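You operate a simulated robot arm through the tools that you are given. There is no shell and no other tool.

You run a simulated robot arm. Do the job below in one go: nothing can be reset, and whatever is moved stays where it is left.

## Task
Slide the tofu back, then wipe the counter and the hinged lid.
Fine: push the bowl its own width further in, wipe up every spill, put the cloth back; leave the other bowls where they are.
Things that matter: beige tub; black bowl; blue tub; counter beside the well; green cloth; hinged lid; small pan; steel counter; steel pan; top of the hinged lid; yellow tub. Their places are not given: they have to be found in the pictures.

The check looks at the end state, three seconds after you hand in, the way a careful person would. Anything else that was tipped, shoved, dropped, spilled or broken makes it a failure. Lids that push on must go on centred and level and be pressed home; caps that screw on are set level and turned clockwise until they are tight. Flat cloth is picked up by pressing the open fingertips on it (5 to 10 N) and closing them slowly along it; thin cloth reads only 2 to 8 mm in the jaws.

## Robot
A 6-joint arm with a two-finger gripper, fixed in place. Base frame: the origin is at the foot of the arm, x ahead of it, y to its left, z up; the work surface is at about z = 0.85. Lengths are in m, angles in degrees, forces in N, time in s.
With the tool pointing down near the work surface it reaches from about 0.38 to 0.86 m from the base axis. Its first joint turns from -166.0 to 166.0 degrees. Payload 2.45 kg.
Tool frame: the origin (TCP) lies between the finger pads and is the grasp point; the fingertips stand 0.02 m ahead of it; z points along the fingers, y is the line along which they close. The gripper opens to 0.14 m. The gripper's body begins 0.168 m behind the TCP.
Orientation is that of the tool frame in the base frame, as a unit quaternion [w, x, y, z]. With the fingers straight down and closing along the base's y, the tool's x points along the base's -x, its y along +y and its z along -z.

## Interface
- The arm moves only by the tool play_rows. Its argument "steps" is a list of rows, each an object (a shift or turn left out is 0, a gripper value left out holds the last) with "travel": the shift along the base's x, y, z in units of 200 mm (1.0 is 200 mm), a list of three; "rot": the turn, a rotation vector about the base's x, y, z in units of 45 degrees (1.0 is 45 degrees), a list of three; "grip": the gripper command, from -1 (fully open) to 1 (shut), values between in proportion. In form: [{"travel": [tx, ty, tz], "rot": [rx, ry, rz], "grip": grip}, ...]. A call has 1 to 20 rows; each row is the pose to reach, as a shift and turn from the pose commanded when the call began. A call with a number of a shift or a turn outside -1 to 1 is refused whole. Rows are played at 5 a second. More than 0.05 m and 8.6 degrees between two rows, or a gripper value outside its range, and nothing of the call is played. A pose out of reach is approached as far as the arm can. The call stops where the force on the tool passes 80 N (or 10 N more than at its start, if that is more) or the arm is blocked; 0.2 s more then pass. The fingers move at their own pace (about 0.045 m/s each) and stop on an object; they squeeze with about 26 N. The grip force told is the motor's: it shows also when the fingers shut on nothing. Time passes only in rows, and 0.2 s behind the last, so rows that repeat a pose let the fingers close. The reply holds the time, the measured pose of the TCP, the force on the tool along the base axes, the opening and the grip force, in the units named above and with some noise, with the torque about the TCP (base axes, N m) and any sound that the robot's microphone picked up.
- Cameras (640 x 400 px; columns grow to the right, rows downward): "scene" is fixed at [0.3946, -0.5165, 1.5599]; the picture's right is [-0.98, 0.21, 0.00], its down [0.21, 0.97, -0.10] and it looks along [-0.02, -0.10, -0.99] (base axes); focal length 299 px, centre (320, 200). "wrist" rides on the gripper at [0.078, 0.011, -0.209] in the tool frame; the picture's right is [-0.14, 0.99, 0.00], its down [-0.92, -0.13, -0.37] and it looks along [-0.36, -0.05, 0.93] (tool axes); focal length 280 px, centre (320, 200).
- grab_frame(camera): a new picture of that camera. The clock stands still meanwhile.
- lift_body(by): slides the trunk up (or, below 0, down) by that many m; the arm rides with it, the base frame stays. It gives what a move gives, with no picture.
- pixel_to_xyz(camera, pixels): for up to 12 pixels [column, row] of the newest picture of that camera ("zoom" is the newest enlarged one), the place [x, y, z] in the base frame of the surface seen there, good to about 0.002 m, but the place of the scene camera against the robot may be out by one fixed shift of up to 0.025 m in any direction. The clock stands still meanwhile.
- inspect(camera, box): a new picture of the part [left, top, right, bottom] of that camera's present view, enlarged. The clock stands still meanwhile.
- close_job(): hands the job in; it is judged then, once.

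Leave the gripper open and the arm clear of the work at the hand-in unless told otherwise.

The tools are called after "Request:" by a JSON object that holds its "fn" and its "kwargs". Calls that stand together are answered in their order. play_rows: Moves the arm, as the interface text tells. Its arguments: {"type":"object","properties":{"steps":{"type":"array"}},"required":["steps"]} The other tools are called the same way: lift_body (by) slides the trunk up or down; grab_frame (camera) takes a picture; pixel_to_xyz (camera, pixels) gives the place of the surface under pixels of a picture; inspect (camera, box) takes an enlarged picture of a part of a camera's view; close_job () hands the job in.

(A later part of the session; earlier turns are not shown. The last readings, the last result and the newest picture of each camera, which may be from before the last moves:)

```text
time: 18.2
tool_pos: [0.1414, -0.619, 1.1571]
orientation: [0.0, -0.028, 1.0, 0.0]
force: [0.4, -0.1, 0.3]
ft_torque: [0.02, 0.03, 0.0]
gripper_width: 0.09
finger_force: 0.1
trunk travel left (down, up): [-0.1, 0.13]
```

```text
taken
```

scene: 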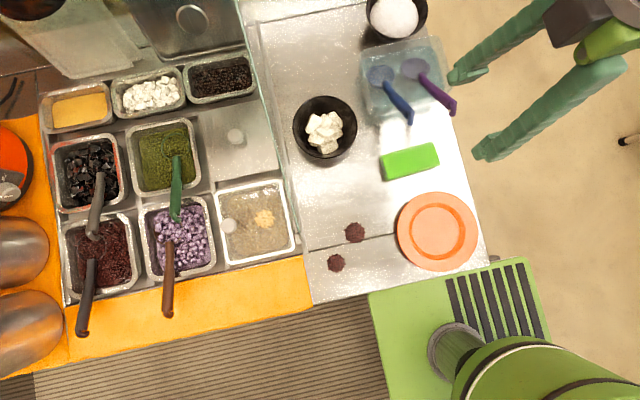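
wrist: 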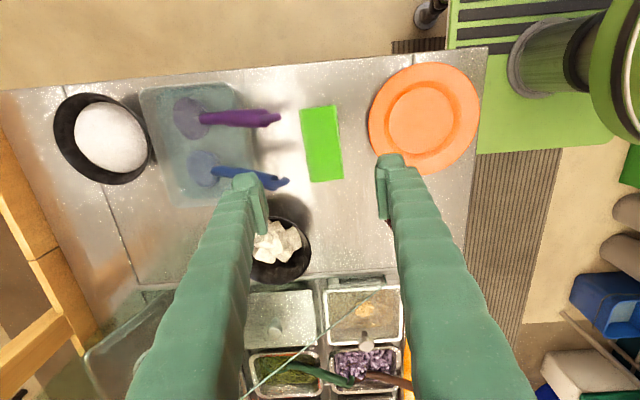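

The hand is above the cloth, aligned with it. I'll descend partly to z≈1.05 (tips just above the ladle ends) and check the alignment.

Request:
{"fn": "play_rows", "kwargs": {"steps": [{"travel": [0, 0.005, -0.2]}, {"travel": [0, 0.01, -0.4]}, {"travel": [0, 0.01, -0.53]}]}}

Request:
{"fn": "inspect", "kwargs": {"camera": "wrist", "box": [200, 60, 440, 260]}}

Request:
{"fn": "pixel_to_xyz", "kwargs": {"camera": "zoom", "pixels": [[320, 160], [290, 160], [350, 160], [230, 250], [250, 240], [260, 220], [270, 100], [370, 130], [300, 260], [380, 250], [440, 200], [425, 230]]}}

Request:
{"fn": "inspect", "kwargs": {"camera": "scene", "box": [360, 60, 520, 220]}}

```text
time: 19.0
tool_pos: [0.1415, -0.6164, 1.052]
orientation: [0.0, -0.029, 1.0, 0.0]
force: [-0.7, -0.3, 0.1]
ft_torque: [0.0, -0.04, 0.01]
gripper_width: 0.09
finger_force: 0.0
trunk travel left (down, up): [-0.1, 0.13]
```

```text
2.00 times, centred on (320, 160) of wrist
```

zoom: 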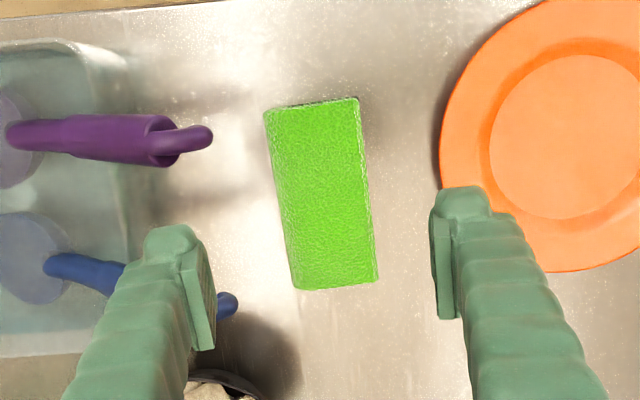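

```text
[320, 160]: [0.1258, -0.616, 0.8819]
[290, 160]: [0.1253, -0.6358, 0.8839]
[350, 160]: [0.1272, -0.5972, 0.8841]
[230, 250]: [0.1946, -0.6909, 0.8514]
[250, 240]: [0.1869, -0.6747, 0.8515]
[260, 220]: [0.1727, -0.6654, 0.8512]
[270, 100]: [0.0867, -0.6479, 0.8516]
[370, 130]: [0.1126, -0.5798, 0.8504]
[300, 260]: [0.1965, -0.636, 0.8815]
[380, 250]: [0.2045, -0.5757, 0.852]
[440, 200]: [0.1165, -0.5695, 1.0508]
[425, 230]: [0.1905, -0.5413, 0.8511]
```

```text
2.50 times, centred on (440, 140) of scene
```

zoom: 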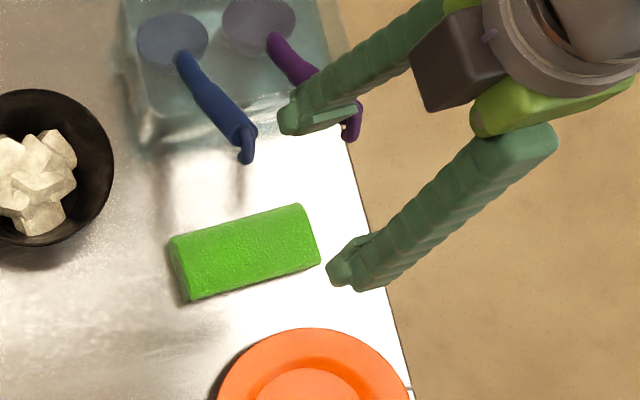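

Cloth lies centred between the fingers (y ≈ −0.617). The blue ladle end shows at zoom (228,303), near the left finger. I'll measure it in this view before descending.

Request:
{"fn": "inspect", "kwargs": {"camera": "wrist", "box": [230, 160, 360, 260]}}

Request:
{"fn": "pixel_to_xyz", "kwargs": {"camera": "zoom", "pixels": [[290, 190], [295, 200], [280, 200], [285, 215], [298, 190], [270, 190], [240, 150], [200, 110], [250, 160], [262, 240], [245, 280], [300, 196]]}}

```text
4.00 times, centred on (295, 210) of wrist
```

zoom: 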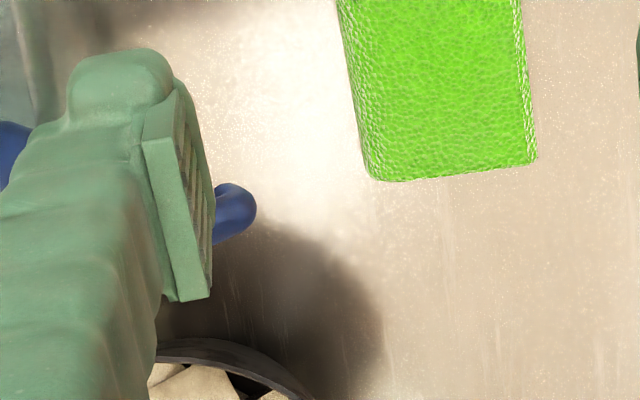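

```text
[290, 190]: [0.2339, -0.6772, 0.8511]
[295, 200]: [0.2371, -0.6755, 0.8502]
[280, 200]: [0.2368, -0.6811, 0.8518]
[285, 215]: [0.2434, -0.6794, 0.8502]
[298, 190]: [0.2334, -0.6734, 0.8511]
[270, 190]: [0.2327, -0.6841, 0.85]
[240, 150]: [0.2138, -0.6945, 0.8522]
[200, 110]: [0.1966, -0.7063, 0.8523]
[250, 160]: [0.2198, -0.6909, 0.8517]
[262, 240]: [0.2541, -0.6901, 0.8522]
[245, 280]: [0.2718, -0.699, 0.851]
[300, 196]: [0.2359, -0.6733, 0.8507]
```

Request:
{"fn": "pixel_to_xyz", "kwargs": {"camera": "zoom", "pixels": [[248, 205], [235, 195], [230, 225], [222, 190], [250, 215], [225, 210], [218, 235], [195, 200], [200, 280], [180, 130], [110, 60], [10, 150]]}}

```text
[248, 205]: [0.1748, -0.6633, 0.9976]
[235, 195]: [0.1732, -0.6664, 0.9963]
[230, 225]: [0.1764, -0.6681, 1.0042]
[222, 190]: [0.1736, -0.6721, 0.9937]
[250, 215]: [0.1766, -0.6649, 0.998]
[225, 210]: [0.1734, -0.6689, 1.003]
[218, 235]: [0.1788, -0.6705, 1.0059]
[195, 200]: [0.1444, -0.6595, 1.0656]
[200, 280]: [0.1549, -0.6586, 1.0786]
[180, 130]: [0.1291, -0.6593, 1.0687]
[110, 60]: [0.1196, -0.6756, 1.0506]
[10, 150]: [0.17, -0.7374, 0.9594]
```

The ladle end is ≈18 mm clear in x of the finger. I'll narrow the opening to 0.08 m and go down to TCP z≈0.883 (tips 12 mm above the counter), straddling the cloth.

Request:
{"fn": "play_rows", "kwargs": {"steps": [{"travel": [0, 0, -0.05], "grip": -0.143}, {"travel": [0, 0, -0.2], "grip": -0.143}, {"travel": [0, 0, -0.35], "grip": -0.143}, {"travel": [0, 0, -0.5], "grip": -0.143}, {"travel": [0, 0, -0.65], "grip": -0.143}, {"travel": [0, 0, -0.75], "grip": -0.143}, {"travel": [0, 0, -0.81], "grip": -0.143}, {"travel": [0, 0, -0.845], "grip": -0.143}]}}

Request:
{"fn": "grab_frame", "kwargs": {"camera": "wrist"}}

Request:
{"fn": "inspect", "kwargs": {"camera": "scene", "box": [360, 60, 520, 220]}}

```text
time: 20.8
tool_pos: [0.1405, -0.6155, 0.882]
orientation: [0.0, -0.028, 1.0, 0.0]
force: [0.1, 0.4, 0.7]
ft_torque: [-0.01, 0.01, 0.02]
gripper_width: 0.08
finger_force: 0.0
trunk travel left (down, up): [-0.1, 0.13]
```

```text
taken
```

wrist: 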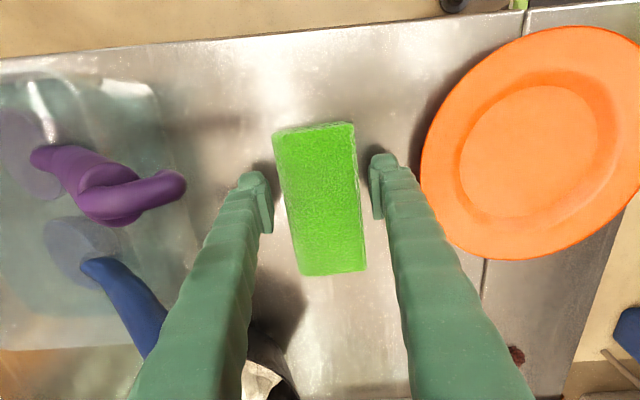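

```text
2.50 times, centred on (440, 140) of scene
```

zoom: 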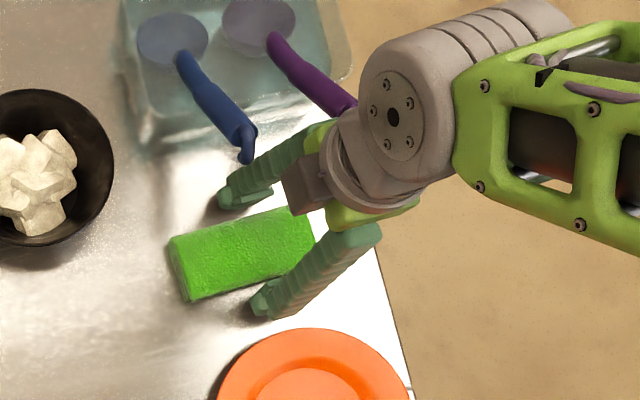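

Fingers straddle the cloth cleanly. I'll close slowly on its sides.

Request:
{"fn": "play_rows", "kwargs": {"steps": [{"grip": 0.0}, {"grip": 0.1}, {"grip": 0.2}, {"grip": 0.3}, {"grip": 0.45}, {"grip": 0.6}, {"grip": 0.8}, {"grip": 1.0}, {"grip": 1.0}, {"grip": 1.0}]}}

Request:
{"fn": "grab_frame", "kwargs": {"camera": "wrist"}}

```text
time: 23.0
tool_pos: [0.1414, -0.6153, 0.8826]
orientation: [0.001, -0.028, 1.0, 0.0]
force: [-0.1, 0.6, 0.5]
ft_torque: [-0.01, 0.01, 0.0]
gripper_width: 0.0637
finger_force: 26.1
trunk travel left (down, up): [-0.1, 0.13]
```

```text
taken
```

wrist: 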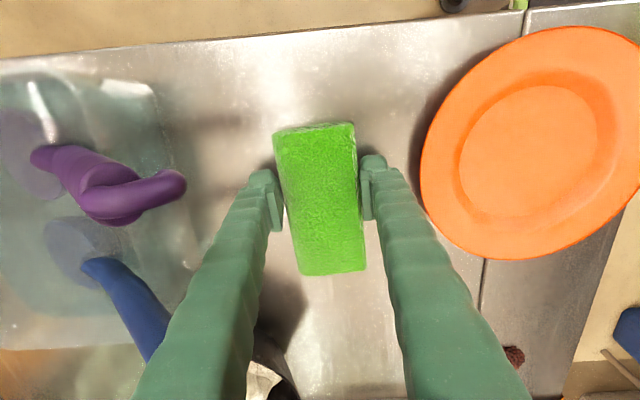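

It holds at 63.7 mm with 26 N. The TCP is (0.1414, −0.6153, 0.8826): that's the pose to return the cloth to. Now I'll lift straight up past the ladles.

Request:
{"fn": "play_rows", "kwargs": {"steps": [{"travel": [0, 0, 0.05], "grip": 1.0}, {"travel": [0, 0, 0.15], "grip": 1.0}, {"travel": [0, 0, 0.3], "grip": 1.0}, {"travel": [0, 0, 0.5], "grip": 1.0}, {"travel": [0, 0, 0.7], "grip": 1.0}, {"travel": [0, 0, 0.9], "grip": 1.0}, {"travel": [0, 0, 1.0], "grip": 1.0}]}}

Request:
{"fn": "grab_frame", "kwargs": {"camera": "wrist"}}

Request:
{"fn": "grab_frame", "kwargs": {"camera": "scene"}}

```text
time: 24.6
tool_pos: [0.1425, -0.6156, 1.0829]
orientation: [0.0, -0.028, 1.0, 0.0]
force: [0.0, 0.9, 0.5]
ft_torque: [0.01, 0.0, 0.0]
gripper_width: 0.0001
finger_force: 25.9
trunk travel left (down, up): [-0.1, 0.13]
```

```text
taken
```

wrist: 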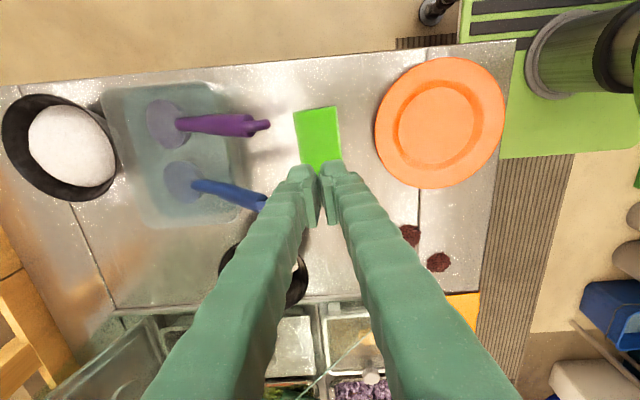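

```text
taken
```

scene: 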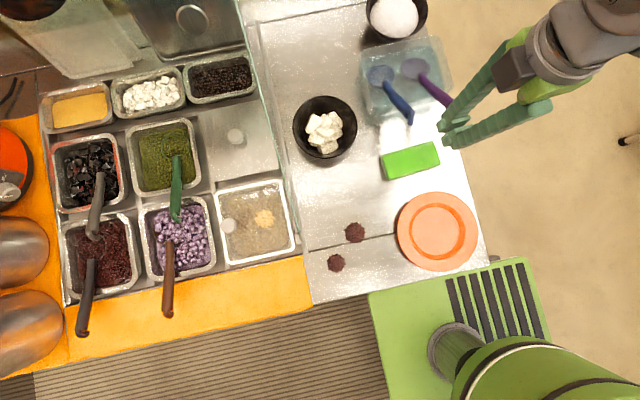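

The jaws closed to zero on the lift, so the cloth slipped out; it appears to lie where it was. I'll check its place closely before another, deeper try.

Request:
{"fn": "inspect", "kwargs": {"camera": "scene", "box": [360, 125, 460, 195]}}

Request:
{"fn": "inspect", "kwargs": {"camera": "wrist", "box": [240, 80, 400, 240]}}

```text
5.71 times, centred on (410, 160) of scene
```

zoom: 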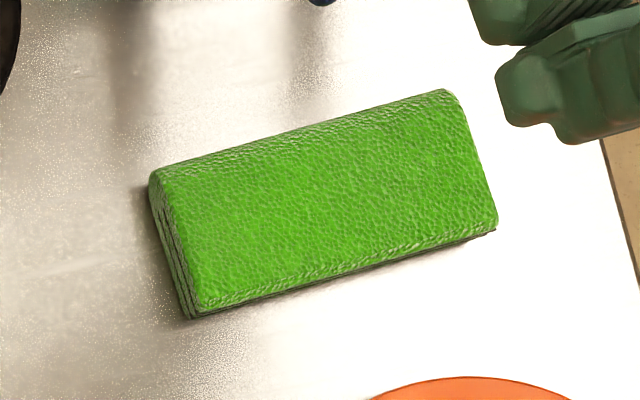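

```text
2.50 times, centred on (320, 160) of wrist
```

zoom: 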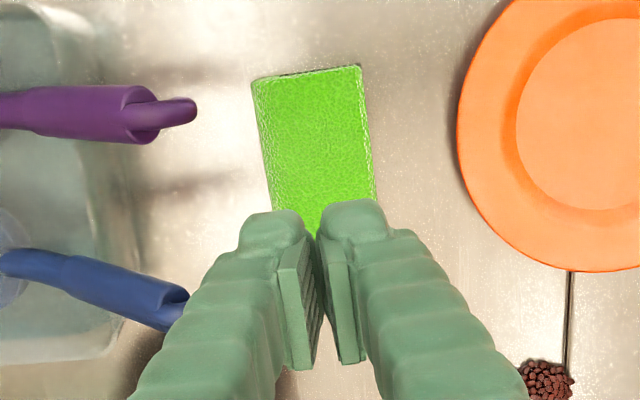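

The cloth hardly moved (≈1 mm). The fingers were probably too high on its rounded edges. I'll reopen, shift 5 mm in +x and go deeper, to tips ≈3 mm above the counter.

Request:
{"fn": "play_rows", "kwargs": {"steps": [{"travel": [0, 0, 0], "grip": -0.143}, {"travel": [0, 0, 0], "grip": -0.143}, {"travel": [0, 0, 0], "grip": -0.143}, {"travel": [0, 0, 0], "grip": -0.143}, {"travel": [0, 0, 0], "grip": -0.143}, {"travel": [0.025, 0, -0.05], "grip": -0.143}, {"travel": [0.025, 0, -0.25], "grip": -0.143}, {"travel": [0.025, 0, -0.45], "grip": -0.143}, {"travel": [0.025, 0, -0.65], "grip": -0.143}, {"travel": [0.025, 0, -0.82], "grip": -0.143}, {"travel": [0.025, 0, -0.93], "grip": -0.143}, {"travel": [0.025, 0, -0.985], "grip": -0.143}]}}

Request:
{"fn": "play_rows", "kwargs": {"steps": [{"travel": [0, 0, -0.02], "grip": -0.143}, {"travel": [0, 0, -0.04], "grip": -0.143}]}}

```text
time: 27.2
tool_pos: [0.146, -0.6165, 0.8852]
orientation: [-0.001, -0.029, 1.0, 0.001]
force: [-0.8, -0.6, 0.1]
ft_torque: [0.06, -0.01, -0.02]
gripper_width: 0.0802
finger_force: 0.0
trunk travel left (down, up): [-0.1, 0.13]
```

```text
time: 27.8
tool_pos: [0.1465, -0.6166, 0.8771]
orientation: [0.0, -0.028, 1.0, -0.001]
force: [0.3, -0.2, 0.4]
ft_torque: [0.01, -0.03, 0.02]
gripper_width: 0.08
finger_force: 0.0
trunk travel left (down, up): [-0.1, 0.13]
```

Tips are now at 0.857. I'll go 3 mm lower and close slowly, watching the width.

Request:
{"fn": "play_rows", "kwargs": {"steps": [{"travel": [0, 0, -0.015], "grip": -0.143}, {"travel": [0, 0, -0.015], "grip": 0.0}, {"travel": [0, 0, -0.015], "grip": 0.1}, {"travel": [0, 0, -0.015], "grip": 0.2}, {"travel": [0, 0, -0.015], "grip": 0.3}, {"travel": [0, 0, -0.015], "grip": 0.5}, {"travel": [0, 0, -0.015], "grip": 0.8}, {"travel": [0, 0, -0.015], "grip": 1.0}, {"travel": [0, 0, -0.015], "grip": 1.0}, {"travel": [0, 0, -0.015], "grip": 1.0}]}}

Request:
{"fn": "play_rows", "kwargs": {"steps": [{"travel": [0, 0, 0.01], "grip": 1.0}, {"travel": [0, 0, 0.02], "grip": 1.0}, {"travel": [0, 0, 0.03], "grip": 1.0}, {"travel": [0, 0, 0.04], "grip": 1.0}]}}

Request:
{"fn": "grab_frame", "kwargs": {"camera": "wrist"}}

```text
time: 30.0
tool_pos: [0.146, -0.6159, 0.8748]
orientation: [0.0, -0.028, 1.0, 0.001]
force: [0.3, -1.3, 3.7]
ft_torque: [-0.05, -0.03, 0.0]
gripper_width: 0.0638
finger_force: 26.0
trunk travel left (down, up): [-0.1, 0.13]
```

```text
time: 31.0
tool_pos: [0.1452, -0.6161, 0.8832]
orientation: [0.0, -0.028, 1.0, 0.0]
force: [0.5, -0.5, 0.1]
ft_torque: [0.0, -0.01, 0.0]
gripper_width: 0.0641
finger_force: 26.0
trunk travel left (down, up): [-0.1, 0.13]
```

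```text
taken
```

wrist: 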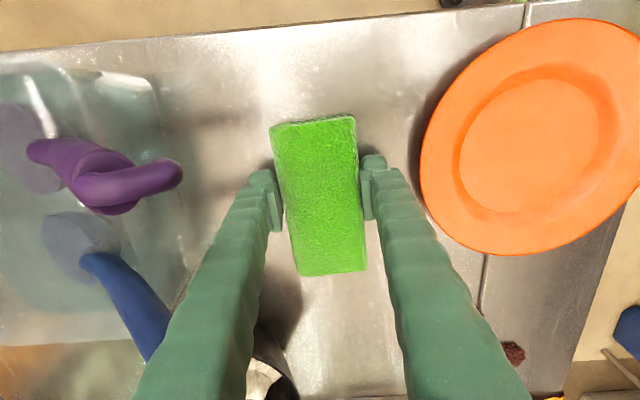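

The width is still 64 mm after an 8 mm rise. I'll keep lifting in small steps to see whether the cloth comes along.

Request:
{"fn": "play_rows", "kwargs": {"steps": [{"travel": [0, 0, 0.02], "grip": 1.0}, {"travel": [0, 0, 0.04], "grip": 1.0}, {"travel": [0, 0, 0.05], "grip": 1.0}]}}

Request:
{"fn": "grab_frame", "kwargs": {"camera": "wrist"}}

Request:
{"fn": "inspect", "kwargs": {"camera": "scene", "box": [360, 100, 480, 200]}}

```text
time: 31.8
tool_pos: [0.1455, -0.617, 0.8931]
orientation: [0.0, -0.027, 1.0, -0.001]
force: [-1.0, 1.0, -0.3]
ft_torque: [0.0, -0.04, 0.01]
gripper_width: 0.064
finger_force: 25.4
trunk travel left (down, up): [-0.1, 0.13]
```

```text
taken
```

wrist: 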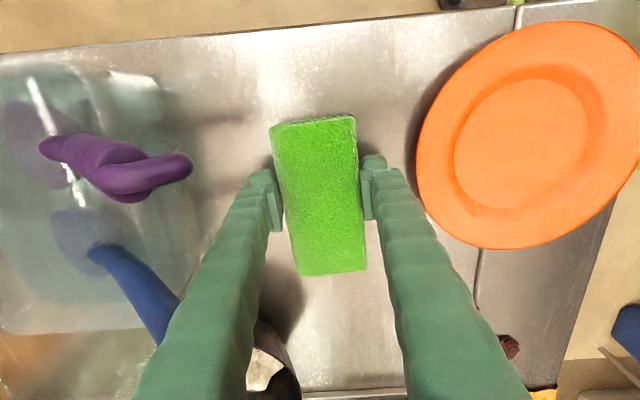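

```text
4.00 times, centred on (420, 150) of scene
```

zoom: 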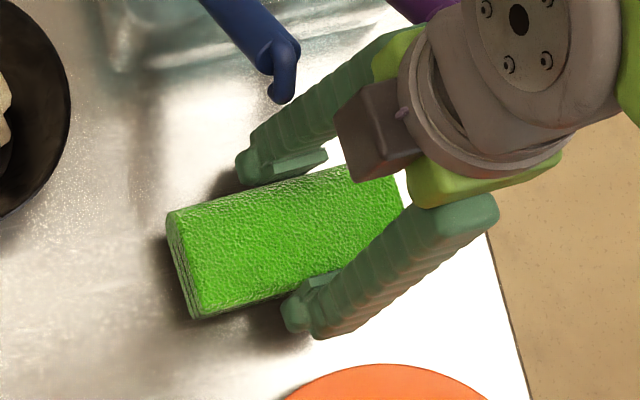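

The cloth keeps its place in the wrist view while the counter recedes, so it's held this time. The return pose is TCP (0.146, −0.616, 0.875). I'll keep lifting gently.

Request:
{"fn": "play_rows", "kwargs": {"steps": [{"travel": [0, 0, 0.04], "grip": 1.0}, {"travel": [0, 0, 0.1], "grip": 1.0}, {"travel": [0, 0, 0.18], "grip": 1.0}, {"travel": [0, 0, 0.28], "grip": 1.0}, {"travel": [0, 0, 0.38], "grip": 1.0}, {"travel": [0, 0, 0.48], "grip": 1.0}, {"travel": [0, 0, 0.58], "grip": 1.0}, {"travel": [0, 0, 0.68], "grip": 1.0}, {"travel": [0, 0, 0.78], "grip": 1.0}, {"travel": [0, 0, 0.86], "grip": 1.0}, {"travel": [0, 0, 0.9], "grip": 1.0}]}}

Request:
{"fn": "grab_frame", "kwargs": {"camera": "wrist"}}

Request:
{"fn": "grab_frame", "kwargs": {"camera": "scene"}}

```text
time: 34.2
tool_pos: [0.1461, -0.6161, 1.0733]
orientation: [0.0, -0.028, 1.0, 0.0]
force: [0.3, 0.0, -1.4]
ft_torque: [0.0, -0.04, 0.0]
gripper_width: 0.064
finger_force: 25.9
trunk travel left (down, up): [-0.1, 0.13]
```

```text
taken
```

wrist: 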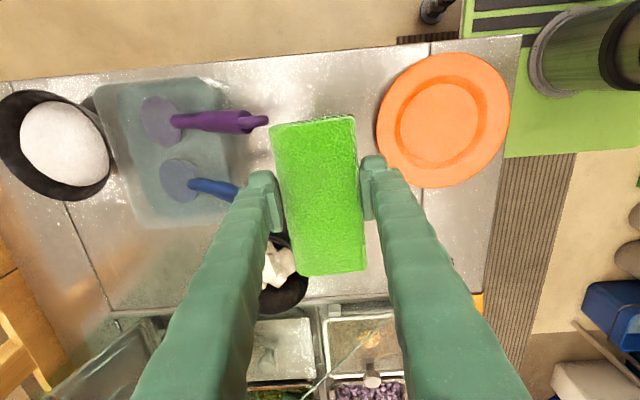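

```text
taken
```

scene: 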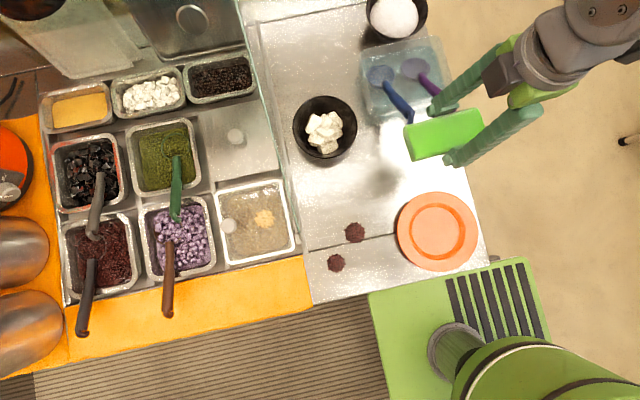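

The cloth is firmly held. Next I'll carry it above the first counter spill at ≈(0.323, −0.481), keeping the height, and look.

Request:
{"fn": "play_rows", "kwargs": {"steps": [{"travel": [0.1, 0.08, 0.0], "grip": 1.0}, {"travel": [0.25, 0.2, 0.0], "grip": 1.0}, {"travel": [0.42, 0.34, 0.0], "grip": 1.0}, {"travel": [0.58, 0.48, 0.0], "grip": 1.0}, {"travel": [0.73, 0.6, 0.0], "grip": 1.0}, {"travel": [0.83, 0.68, 0.0], "grip": 1.0}, {"travel": [0.83, 0.68, -0.15], "grip": 1.0}, {"travel": [0.83, 0.68, -0.35], "grip": 1.0}, {"travel": [0.83, 0.68, -0.55], "grip": 1.0}, {"travel": [0.83, 0.68, -0.7], "grip": 1.0}]}}

Request:
{"fn": "grab_frame", "kwargs": {"camera": "wrist"}}

Request:
{"fn": "grab_frame", "kwargs": {"camera": "scene"}}

```text
time: 36.4
tool_pos: [0.3117, -0.4805, 0.9317]
orientation: [0.0, -0.028, 1.0, 0.0]
force: [-0.3, 1.1, -0.5]
ft_torque: [0.02, 0.05, -0.02]
gripper_width: 0.0643
finger_force: 25.9
trunk travel left (down, up): [-0.1, 0.13]
```

```text
taken
```

wrist: 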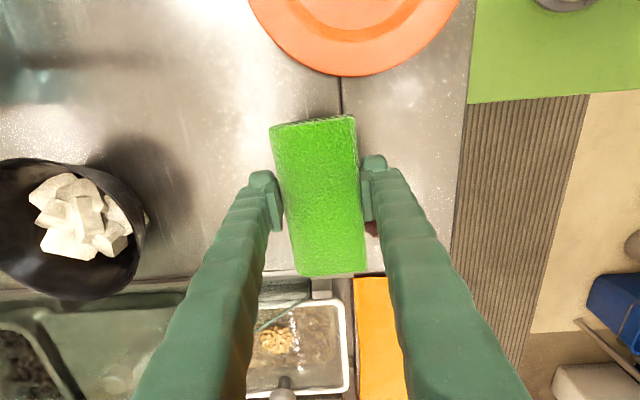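

```text
taken
```

scene: 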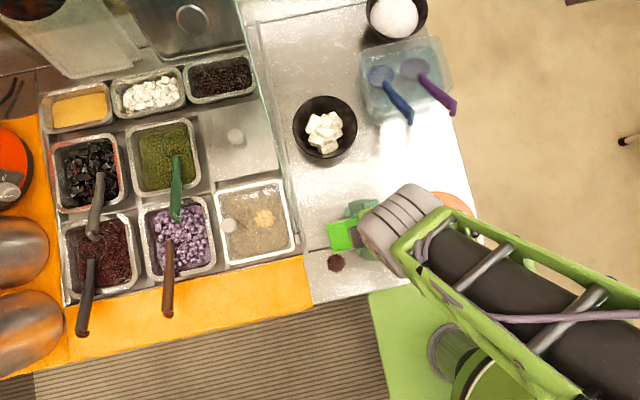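

The cloth is over spill 1. I'll lower it slowly until it presses on the spill and counter.

Request:
{"fn": "play_rows", "kwargs": {"steps": [{"travel": [0, 0, -0.08], "grip": 1.0}, {"travel": [0, 0, -0.15], "grip": 1.0}, {"travel": [0, 0, -0.2], "grip": 1.0}, {"travel": [0, 0, -0.235], "grip": 1.0}, {"travel": [0, 0, -0.26], "grip": 1.0}, {"travel": [0, 0, -0.275], "grip": 1.0}, {"travel": [0, 0, -0.285], "grip": 1.0}, {"travel": [0, 0, -0.29], "grip": 1.0}]}}

Request:
{"fn": "grab_frame", "kwargs": {"camera": "wrist"}}

```text
time: 38.2
tool_pos: [0.3127, -0.4804, 0.8744]
orientation: [0.0, -0.028, 1.0, 0.0]
force: [-1.5, 0.2, 4.9]
ft_torque: [0.1, 0.07, 0.02]
gripper_width: 0.0642
finger_force: 25.6
trunk travel left (down, up): [-0.1, 0.13]
```

```text
taken
```

wrist: 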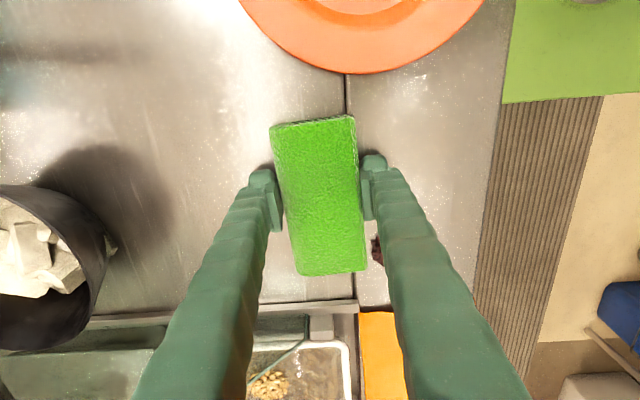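

Pressing with 4.9 N at z≈0.874. I'll make short strokes back in −y and along x, away from spill 2, then lift to look.

Request:
{"fn": "play_rows", "kwargs": {"steps": [{"travel": [0, -0.05, -0.003], "grip": 1.0}, {"travel": [0, -0.1, -0.003], "grip": 1.0}, {"travel": [0, -0.15, -0.003], "grip": 1.0}, {"travel": [0, -0.1, -0.003], "grip": 1.0}, {"travel": [0, -0.05, -0.003], "grip": 1.0}, {"travel": [0, 0, -0.003], "grip": 1.0}, {"travel": [0.05, 0, -0.003], "grip": 1.0}, {"travel": [0.1, 0, -0.003], "grip": 1.0}, {"travel": [0.05, 0, -0.003], "grip": 1.0}, {"travel": [0, 0, -0.003], "grip": 1.0}, {"travel": [-0.05, 0, -0.003], "grip": 1.0}, {"travel": [-0.1, 0, -0.003], "grip": 1.0}, {"travel": [-0.05, 0, -0.003], "grip": 1.0}, {"travel": [0, 0, -0.003], "grip": 1.0}, {"travel": [0, -0.05, -0.003], "grip": 1.0}, {"travel": [0, -0.1, -0.003], "grip": 1.0}, {"travel": [0, -0.15, -0.003], "grip": 1.0}]}}

Request:
{"fn": "play_rows", "kwargs": {"steps": [{"travel": [0, 0, 0.1], "grip": 1.0}, {"travel": [0, 0, 0.3], "grip": 1.0}, {"travel": [0, -0.1, 0.45], "grip": 1.0}, {"travel": [0, -0.3, 0.5], "grip": 1.0}]}}

Request:
{"fn": "grab_frame", "kwargs": {"camera": "wrist"}}

Request:
{"fn": "inspect", "kwargs": {"camera": "scene", "box": [300, 180, 400, 290]}}

```text
time: 41.8
tool_pos: [0.3123, -0.5079, 0.8745]
orientation: [0.0, -0.027, 1.0, 0.0]
force: [1.7, 7.0, 13.9]
ft_torque: [0.12, -0.07, 0.0]
gripper_width: 0.0641
finger_force: 26.2
trunk travel left (down, up): [-0.1, 0.13]
```

```text
time: 42.8
tool_pos: [0.3129, -0.5714, 0.9728]
orientation: [0.0, -0.028, 1.0, -0.001]
force: [0.9, -0.9, -1.4]
ft_torque: [0.03, 0.0, 0.0]
gripper_width: 0.0638
finger_force: 26.3
trunk travel left (down, up): [-0.1, 0.13]
```

```text
taken
```

wrist: 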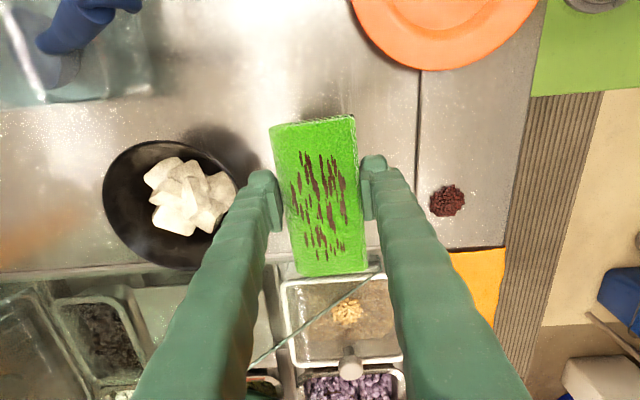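

```text
3.64 times, centred on (350, 235) of scene
```

zoom: 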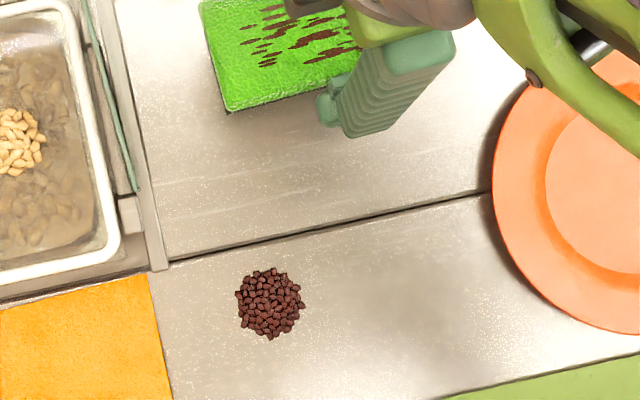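

Spill 1 is gone and the marks are on the cloth. Next is spill 2 at ≈(0.380, −0.420). I'll bring the cloth over it, TCP ≈ (0.351, −0.421), keeping its end clear of the raised strip at x≈0.432.

Request:
{"fn": "play_rows", "kwargs": {"steps": [{"travel": [0.04, 0.15, 0.0], "grip": 1.0}, {"travel": [0.08, 0.35, 0.0], "grip": 1.0}, {"travel": [0.13, 0.55, 0.0], "grip": 1.0}, {"travel": [0.18, 0.7, 0.0], "grip": 1.0}, {"travel": [0.19, 0.752, -0.1], "grip": 1.0}, {"travel": [0.19, 0.752, -0.2], "grip": 1.0}, {"travel": [0.19, 0.752, -0.26], "grip": 1.0}]}}

Request:
{"fn": "grab_frame", "kwargs": {"camera": "wrist"}}

Request:
{"fn": "inspect", "kwargs": {"camera": "scene", "box": [280, 180, 420, 310]}}

```text
time: 44.4
tool_pos: [0.3495, -0.4202, 0.9213]
orientation: [0.0, -0.028, 1.0, 0.0]
force: [0.0, -0.1, -1.0]
ft_torque: [0.02, -0.01, 0.0]
gripper_width: 0.0639
finger_force: 26.0
trunk travel left (down, up): [-0.1, 0.13]
```

```text
taken
```

wrist: 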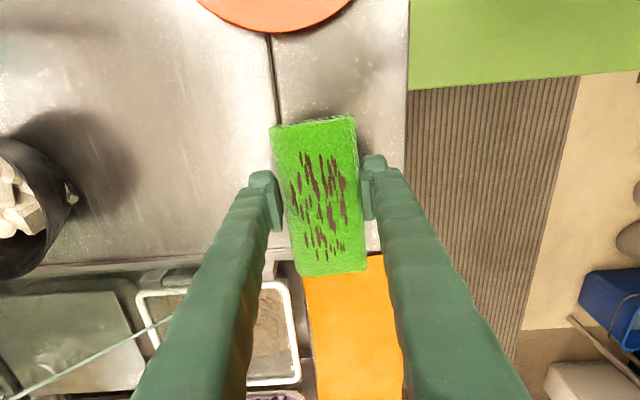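

```text
3.08 times, centred on (350, 245) of scene
```

zoom: 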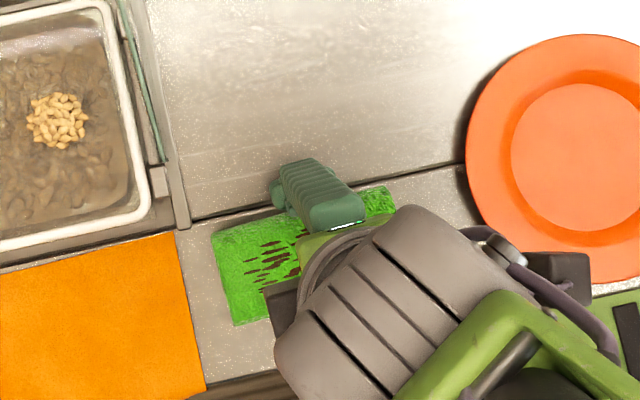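

The cloth covers spill 2 and clears the orange board by ≈14 mm. I'll lower and press.

Request:
{"fn": "play_rows", "kwargs": {"steps": [{"travel": [0, 0, -0.08], "grip": 1.0}, {"travel": [0, 0, -0.14], "grip": 1.0}, {"travel": [0, 0, -0.18], "grip": 1.0}, {"travel": [0, 0, -0.21], "grip": 1.0}, {"travel": [0, 0, -0.225], "grip": 1.0}, {"travel": [0, 0, -0.232], "grip": 1.0}, {"travel": [0, 0, -0.236], "grip": 1.0}]}}

Request:
{"fn": "play_rows", "kwargs": {"steps": [{"travel": [0, 0.05, 0], "grip": 1.0}, {"travel": [0, 0.1, 0], "grip": 1.0}, {"travel": [0, 0.05, 0], "grip": 1.0}, {"travel": [0, 0, 0], "grip": 1.0}, {"travel": [0, -0.05, 0], "grip": 1.0}, {"travel": [0, -0.1, 0], "grip": 1.0}, {"travel": [0, -0.05, 0], "grip": 1.0}, {"travel": [0, 0, 0], "grip": 1.0}, {"travel": [-0.05, 0, 0], "grip": 1.0}, {"travel": [-0.1, 0, 0], "grip": 1.0}, {"travel": [-0.05, 0, 0], "grip": 1.0}, {"travel": [0, 0, 0], "grip": 1.0}, {"travel": [0, 0.05, 0], "grip": 1.0}, {"travel": [0, 0.1, 0], "grip": 1.0}, {"travel": [0, 0.05, 0], "grip": 1.0}, {"travel": [0, 0, 0], "grip": 1.0}, {"travel": [0, -0.05, 0], "grip": 1.0}, {"travel": [0, -0.1, 0], "grip": 1.0}]}}

Request:
{"fn": "play_rows", "kwargs": {"steps": [{"travel": [0, 0, 0.1], "grip": 1.0}, {"travel": [0, 0, 0.3], "grip": 1.0}, {"travel": [0, -0.15, 0.45], "grip": 1.0}, {"travel": [0, -0.35, 0.5], "grip": 1.0}, {"travel": [0, -0.5, 0.5], "grip": 1.0}]}}

Request:
{"fn": "grab_frame", "kwargs": {"camera": "wrist"}}

Request:
{"fn": "inspect", "kwargs": {"camera": "scene", "box": [280, 180, 420, 310]}}

```text
time: 46.0
tool_pos: [0.3511, -0.4192, 0.8754]
orientation: [0.0, -0.028, 1.0, -0.001]
force: [-0.1, 0.6, 0.1]
ft_torque: [0.0, 0.0, -0.03]
gripper_width: 0.0641
finger_force: 25.6
trunk travel left (down, up): [-0.1, 0.13]
```

```text
time: 49.8
tool_pos: [0.3505, -0.4402, 0.8743]
orientation: [0.0, -0.027, 1.0, 0.0]
force: [-0.4, 0.1, 1.6]
ft_torque: [-0.05, -0.12, -0.02]
gripper_width: 0.0642
finger_force: 26.2
trunk travel left (down, up): [-0.1, 0.13]
```

```text
time: 51.0
tool_pos: [0.3521, -0.5396, 0.9742]
orientation: [0.0, -0.028, 1.0, 0.001]
force: [0.1, -0.4, -0.2]
ft_torque: [0.02, -0.01, -0.02]
gripper_width: 0.0642
finger_force: 26.1
trunk travel left (down, up): [-0.1, 0.13]
```

```text
taken
```

wrist: 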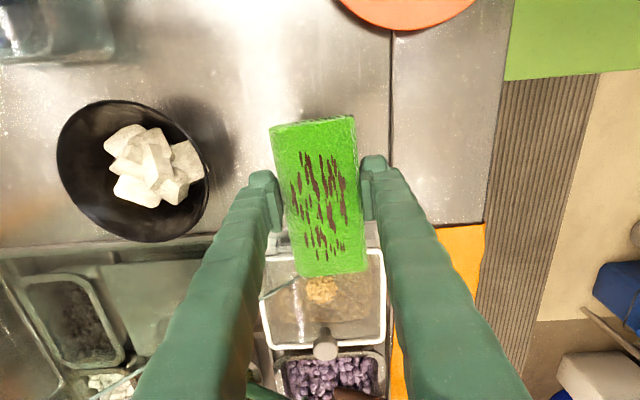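

```text
3.08 times, centred on (350, 245) of scene
```

zoom: 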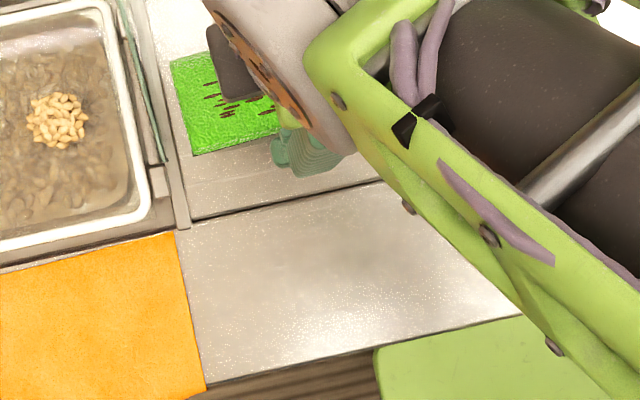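

Spill 2 is gone too. Now for the lid: I'll measure its frame corners, the knob, the hinge and the peanuts precisely.

Request:
{"fn": "inspect", "kwargs": {"camera": "scene", "box": [200, 170, 320, 275]}}

Request:
{"fn": "pixel_to_xyz", "kwargs": {"camera": "zoom", "pixels": [[158, 95], [270, 62], [390, 45], [408, 100], [428, 200], [445, 290], [320, 325], [210, 352], [175, 150], [188, 290], [200, 340], [380, 48]]}}

Request:
{"fn": "pixel_to_xyz", "kwargs": {"camera": "zoom", "pixels": [[200, 212], [180, 212], [225, 215], [200, 190], [200, 235], [336, 187], [310, 195], [366, 185], [336, 160], [340, 215], [462, 262], [450, 190]]}}

Request:
{"fn": "pixel_to_xyz", "kwargs": {"camera": "zoom", "pixels": [[175, 100], [385, 60], [405, 180], [430, 280], [215, 335], [190, 250], [260, 290], [360, 290], [250, 110], [350, 90], [250, 230], [400, 240]]}}

```text
3.81 times, centred on (260, 222) of scene
```

zoom: 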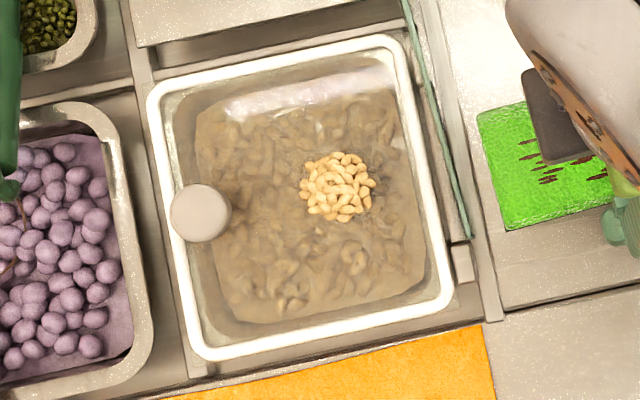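

```text
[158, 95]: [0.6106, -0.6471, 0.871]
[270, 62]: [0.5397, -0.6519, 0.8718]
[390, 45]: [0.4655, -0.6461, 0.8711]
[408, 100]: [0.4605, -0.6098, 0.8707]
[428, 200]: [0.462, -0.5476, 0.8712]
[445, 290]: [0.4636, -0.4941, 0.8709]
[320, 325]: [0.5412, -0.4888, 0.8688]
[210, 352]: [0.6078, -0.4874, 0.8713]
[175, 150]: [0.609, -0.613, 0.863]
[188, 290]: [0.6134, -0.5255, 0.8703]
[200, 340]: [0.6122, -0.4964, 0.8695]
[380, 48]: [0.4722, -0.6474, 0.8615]
```

```text
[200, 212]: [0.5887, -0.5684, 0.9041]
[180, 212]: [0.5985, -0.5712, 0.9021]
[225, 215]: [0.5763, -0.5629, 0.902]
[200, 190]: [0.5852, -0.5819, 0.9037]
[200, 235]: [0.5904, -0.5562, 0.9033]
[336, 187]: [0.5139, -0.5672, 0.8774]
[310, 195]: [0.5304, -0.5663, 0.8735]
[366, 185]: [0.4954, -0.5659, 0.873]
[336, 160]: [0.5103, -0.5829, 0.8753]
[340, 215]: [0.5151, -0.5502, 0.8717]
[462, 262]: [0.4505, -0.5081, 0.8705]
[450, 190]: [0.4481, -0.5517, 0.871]
```

```text
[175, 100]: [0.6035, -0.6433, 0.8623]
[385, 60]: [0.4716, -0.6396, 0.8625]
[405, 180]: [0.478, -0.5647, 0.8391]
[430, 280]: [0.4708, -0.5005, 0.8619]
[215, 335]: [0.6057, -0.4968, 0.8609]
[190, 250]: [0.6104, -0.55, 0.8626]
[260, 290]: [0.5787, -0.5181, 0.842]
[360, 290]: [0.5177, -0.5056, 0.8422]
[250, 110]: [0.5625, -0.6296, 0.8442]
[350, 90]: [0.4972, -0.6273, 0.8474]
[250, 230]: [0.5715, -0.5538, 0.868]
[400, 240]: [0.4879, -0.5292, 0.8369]
```

The lid is flat at robot z≈0.882, frame x 0.46–0.617, y −0.639…−0.474. The peanuts are at (0.517, −0.554), knob x 0.580–0.603, glass x≈0.445. With its long side along x the cloth won't fit between glass and knob, so I'll turn the hand −93° (long side along y). First I'll rise and turn over the open counter.

Request:
{"fn": "play_rows", "kwargs": {"steps": [{"travel": [0.0, 0.05, 0.12], "rot": [0, 0, -0.143], "grip": 1.0}, {"travel": [0.02, 0.12, 0.24], "rot": [0, 0, -0.286], "grip": 1.0}, {"travel": [0.06, 0.2, 0.36], "rot": [0, 0, -0.429], "grip": 1.0}, {"travel": [0.1, 0.28, 0.48], "rot": [0, 0, -0.571], "grip": 1.0}, {"travel": [0.15, 0.35, 0.6], "rot": [0, 0, -0.714], "grip": 1.0}, {"travel": [0.2, 0.41, 0.69], "rot": [0, 0, -0.857], "grip": 1.0}, {"travel": [0.25, 0.45, 0.73], "rot": [0, 0, -1.0], "grip": 1.0}]}}

Request:
{"fn": "play_rows", "kwargs": {"steps": [{"rot": [0, 0, -0.15], "grip": 1.0}, {"rot": [0, 0, -0.3], "grip": 1.0}, {"rot": [0, 0, -0.45], "grip": 1.0}, {"rot": [0, 0, -0.6], "grip": 1.0}, {"rot": [0, 0, -0.75], "grip": 1.0}, {"rot": [0, 0, -0.88], "grip": 1.0}, {"rot": [0, 0, -1.0], "grip": 1.0}]}}

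Request:
{"fn": "play_rows", "kwargs": {"steps": [{"rot": [0, 0, -0.071], "grip": 1.0}, {"rot": [0, 0, -0.071], "grip": 1.0}]}}

Request:
{"fn": "grab_frame", "kwargs": {"camera": "wrist"}}

Request:
{"fn": "grab_frame", "kwargs": {"camera": "scene"}}

```text
time: 52.6
tool_pos: [0.3991, -0.4488, 1.1207]
orientation: [0.0, 0.358, 0.934, 0.0]
force: [0.0, 0.4, -0.5]
ft_torque: [-0.04, 0.01, -0.01]
gripper_width: 0.064
finger_force: 26.2
trunk travel left (down, up): [-0.1, 0.13]
```

```text
time: 54.2
tool_pos: [0.4005, -0.4488, 1.1208]
orientation: [0.0, 0.687, 0.726, 0.0]
force: [0.4, 0.2, 0.2]
ft_torque: [0.03, 0.02, 0.04]
gripper_width: 0.0638
finger_force: 26.5
trunk travel left (down, up): [-0.1, 0.13]
```

```text
time: 54.8
tool_pos: [0.4017, -0.4495, 1.1205]
orientation: [0.0, 0.708, 0.706, 0.0]
force: [0.7, -0.5, -0.7]
ft_torque: [0.01, -0.02, -0.03]
gripper_width: 0.064
finger_force: 26.0
trunk travel left (down, up): [-0.1, 0.13]
```

```text
taken
```

wrist: 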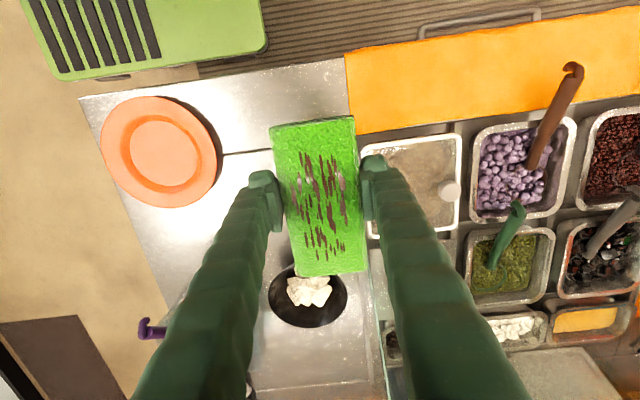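

```text
taken
```

scene: 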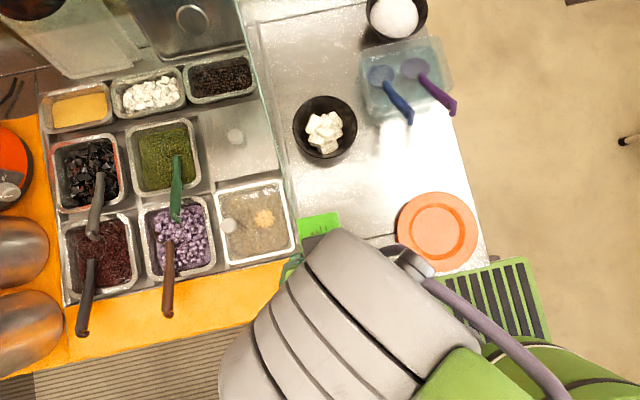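

The counter is clean and the cloth is turned. Now I'll cross above the glass to over the lid at (0.515, −0.545) and then look.

Request:
{"fn": "play_rows", "kwargs": {"steps": [{"travel": [0.14, -0.12, 0.02], "grip": 1.0}, {"travel": [0.29, -0.24, 0.02], "grip": 1.0}, {"travel": [0.43, -0.36, 0.02], "grip": 1.0}, {"travel": [0.567, -0.478, 0.02], "grip": 1.0}, {"travel": [0.567, -0.478, 0.02], "grip": 1.0}]}}

Request:
{"fn": "grab_frame", "kwargs": {"camera": "wrist"}}

Request:
{"fn": "grab_frame", "kwargs": {"camera": "scene"}}

```text
time: 56.0
tool_pos: [0.5135, -0.5457, 1.1236]
orientation: [0.001, 0.707, 0.707, 0.0]
force: [0.4, 0.6, -0.6]
ft_torque: [0.02, -0.02, 0.0]
gripper_width: 0.0638
finger_force: 26.0
trunk travel left (down, up): [-0.1, 0.13]
```

```text
taken
```

wrist: 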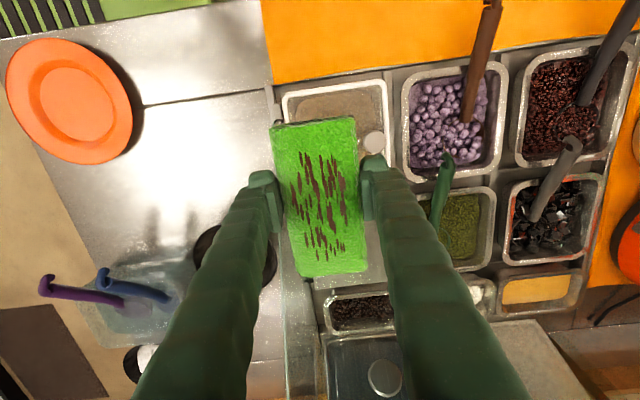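

```text
taken
```

scene: 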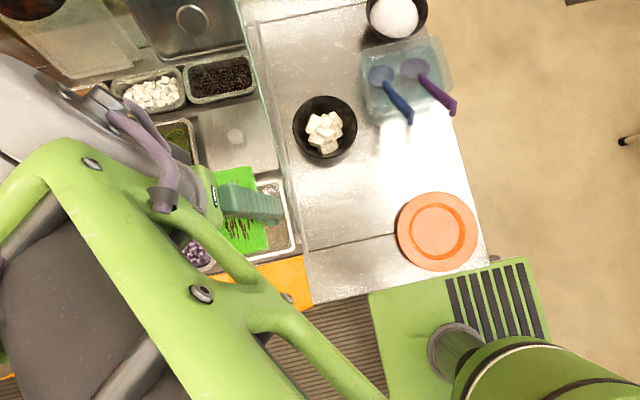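

The cloth is above the lid, between the glass on the left and the knob at (375,143) on the right. I'll descend gradually to z≈0.95 and check the clearances.

Request:
{"fn": "play_rows", "kwargs": {"steps": [{"travel": [0, 0, -0.12], "grip": 1.0}, {"travel": [0, 0, -0.25], "grip": 1.0}, {"travel": [0, 0, -0.38], "grip": 1.0}, {"travel": [0, 0, -0.51], "grip": 1.0}, {"travel": [0, 0, -0.64], "grip": 1.0}, {"travel": [0, 0, -0.76], "grip": 1.0}, {"travel": [0, 0, -0.84], "grip": 1.0}]}}

Request:
{"fn": "grab_frame", "kwargs": {"camera": "wrist"}}

Request:
{"fn": "grab_frame", "kwargs": {"camera": "scene"}}

```text
time: 57.6
tool_pos: [0.5151, -0.545, 0.9555]
orientation: [0.0, 0.707, 0.707, 0.0]
force: [0.0, 0.0, -0.4]
ft_torque: [0.01, -0.01, -0.01]
gripper_width: 0.064
finger_force: 26.2
trunk travel left (down, up): [-0.1, 0.13]
```

```text
taken
```

wrist: 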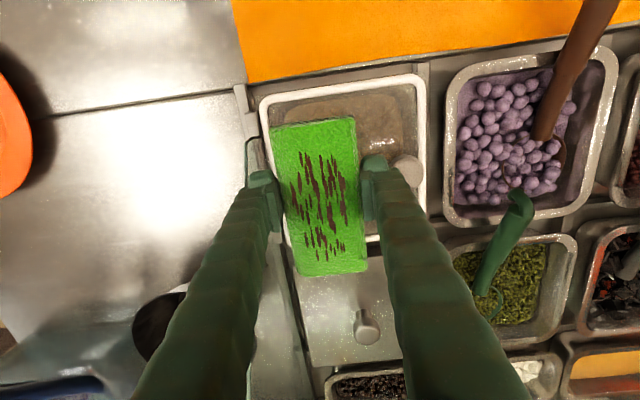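

```text
taken
```

scene: 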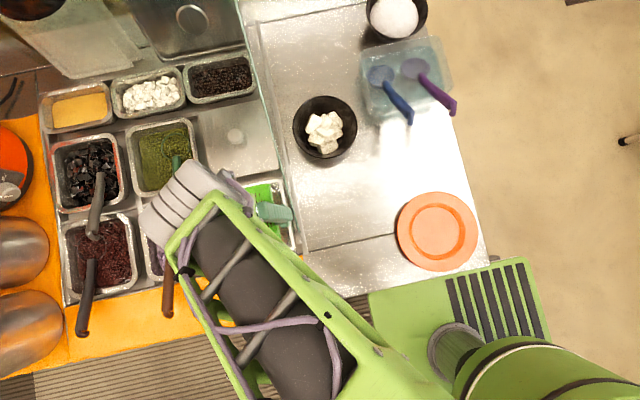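

Right finger and knob look close at (375–405,168), and the forearm is over the brown ladle. I'll check both clearances with measurements.

Request:
{"fn": "inspect", "kwargs": {"camera": "wrist", "box": [230, 70, 450, 290]}}

Request:
{"fn": "pixel_to_xyz", "kwargs": {"camera": "zoom", "pixels": [[470, 170], [445, 165], [495, 180], [470, 150], [465, 195], [400, 160], [425, 165], [430, 190], [395, 220], [85, 160], [70, 190], [50, 145]]}}

Request:
{"fn": "pixel_to_xyz", "kwargs": {"camera": "scene", "pixels": [[168, 312], [168, 300], [170, 285], [172, 165], [178, 158], [200, 300], [230, 270], [250, 300], [180, 270], [190, 200], [150, 215], [215, 180]]}}

```text
1.82 times, centred on (340, 180) of wrist
```

zoom: 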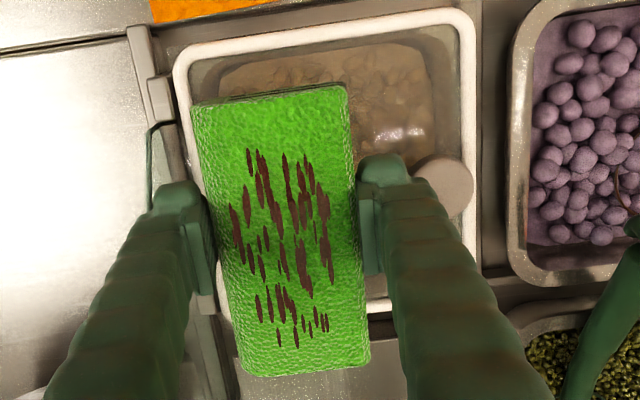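

```text
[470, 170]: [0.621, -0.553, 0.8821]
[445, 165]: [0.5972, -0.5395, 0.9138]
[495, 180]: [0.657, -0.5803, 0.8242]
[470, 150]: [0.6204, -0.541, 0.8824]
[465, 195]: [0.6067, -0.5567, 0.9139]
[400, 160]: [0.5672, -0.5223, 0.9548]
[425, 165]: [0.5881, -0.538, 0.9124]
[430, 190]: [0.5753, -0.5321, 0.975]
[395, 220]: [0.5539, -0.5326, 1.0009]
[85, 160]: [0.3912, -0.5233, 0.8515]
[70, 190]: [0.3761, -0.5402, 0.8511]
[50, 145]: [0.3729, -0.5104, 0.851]
```

```text
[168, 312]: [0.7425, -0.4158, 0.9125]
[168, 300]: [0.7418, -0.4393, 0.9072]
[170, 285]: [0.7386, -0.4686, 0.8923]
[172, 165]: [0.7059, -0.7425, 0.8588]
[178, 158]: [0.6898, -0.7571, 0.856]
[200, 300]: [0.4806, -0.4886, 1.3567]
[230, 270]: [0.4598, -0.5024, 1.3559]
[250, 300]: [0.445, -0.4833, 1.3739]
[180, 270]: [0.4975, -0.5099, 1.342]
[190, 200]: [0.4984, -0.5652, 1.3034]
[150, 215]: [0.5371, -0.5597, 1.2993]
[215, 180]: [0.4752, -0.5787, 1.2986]
```

The forearm is at z≈1.3 (far above everything), and the finger-to-knob gap is ≈18 mm. I'll lower slowly on to the peanuts and lid, expecting contact near TCP z≈0.906.

Request:
{"fn": "play_rows", "kwargs": {"steps": [{"travel": [0.005, 0, -0.08], "grip": 1.0}, {"travel": [0.01, 0, -0.15], "grip": 1.0}, {"travel": [0.01, 0, -0.18], "grip": 1.0}, {"travel": [0.01, 0, -0.2], "grip": 1.0}, {"travel": [0.01, 0, -0.215], "grip": 1.0}, {"travel": [0.01, 0, -0.225], "grip": 1.0}, {"travel": [0.01, 0, -0.235], "grip": 1.0}]}}

Request:
{"fn": "grab_frame", "kwargs": {"camera": "wrist"}}

```text
time: 59.2
tool_pos: [0.5156, -0.5449, 0.9095]
orientation: [0.0, 0.707, 0.707, 0.0]
force: [-0.7, -0.4, -0.6]
ft_torque: [0.03, -0.03, -0.02]
gripper_width: 0.0638
finger_force: 25.7
trunk travel left (down, up): [-0.1, 0.13]
```

```text
taken
```

wrist: 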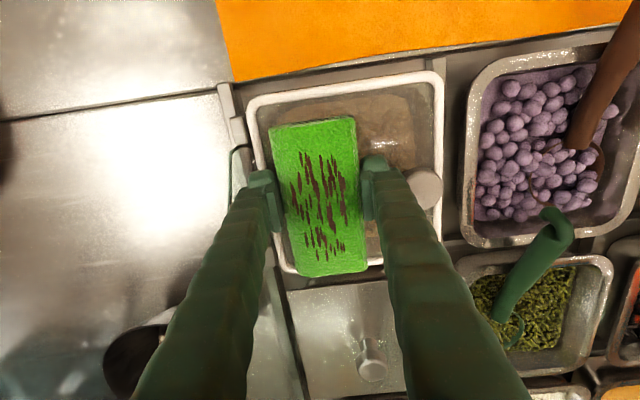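

No contact yet at 0.9095. I'll continue 1 mm per row.

Request:
{"fn": "play_rows", "kwargs": {"steps": [{"travel": [0, 0, -0.006], "grip": 1.0}, {"travel": [0, 0, -0.012], "grip": 1.0}, {"travel": [0, 0, -0.018], "grip": 1.0}]}}

Request:
{"fn": "play_rows", "kwargs": {"steps": [{"travel": [0, 0, 0], "grip": 1.0}]}}

```text
time: 60.0
tool_pos: [0.5148, -0.5444, 0.9068]
orientation: [0.0, 0.707, 0.707, 0.001]
force: [0.7, 0.1, -1.2]
ft_torque: [0.02, 0.01, 0.02]
gripper_width: 0.0641
finger_force: 26.2
trunk travel left (down, up): [-0.1, 0.13]
```

```text
time: 60.4
tool_pos: [0.5168, -0.5449, 0.9067]
orientation: [-0.001, 0.707, 0.707, 0.0]
force: [-0.2, 0.2, -1.2]
ft_torque: [-0.02, -0.01, 0.03]
gripper_width: 0.0641
finger_force: 26.1
trunk travel left (down, up): [-0.1, 0.13]
```

Still nothing at 0.907. I'll go another 3 mm down in 1 mm rows.

Request:
{"fn": "play_rows", "kwargs": {"steps": [{"travel": [0, 0, -0.005], "grip": 1.0}, {"travel": [0, 0, -0.01], "grip": 1.0}]}}

Request:
{"fn": "play_rows", "kwargs": {"steps": [{"travel": [0, 0, -0.005], "grip": 1.0}]}}

```text
time: 61.0
tool_pos: [0.5158, -0.545, 0.904]
orientation: [-0.001, 0.706, 0.708, 0.001]
force: [-0.6, -0.1, -0.8]
ft_torque: [-0.03, 0.01, 0.02]
gripper_width: 0.0642
finger_force: 26.0
trunk travel left (down, up): [-0.1, 0.13]
```

```text
time: 61.4
tool_pos: [0.5144, -0.5448, 0.9035]
orientation: [0.0, 0.708, 0.707, 0.0]
force: [-0.3, -0.4, 0.4]
ft_torque: [0.03, 0.0, -0.05]
gripper_width: 0.0637
finger_force: 25.8
trunk travel left (down, up): [-0.1, 0.13]
```

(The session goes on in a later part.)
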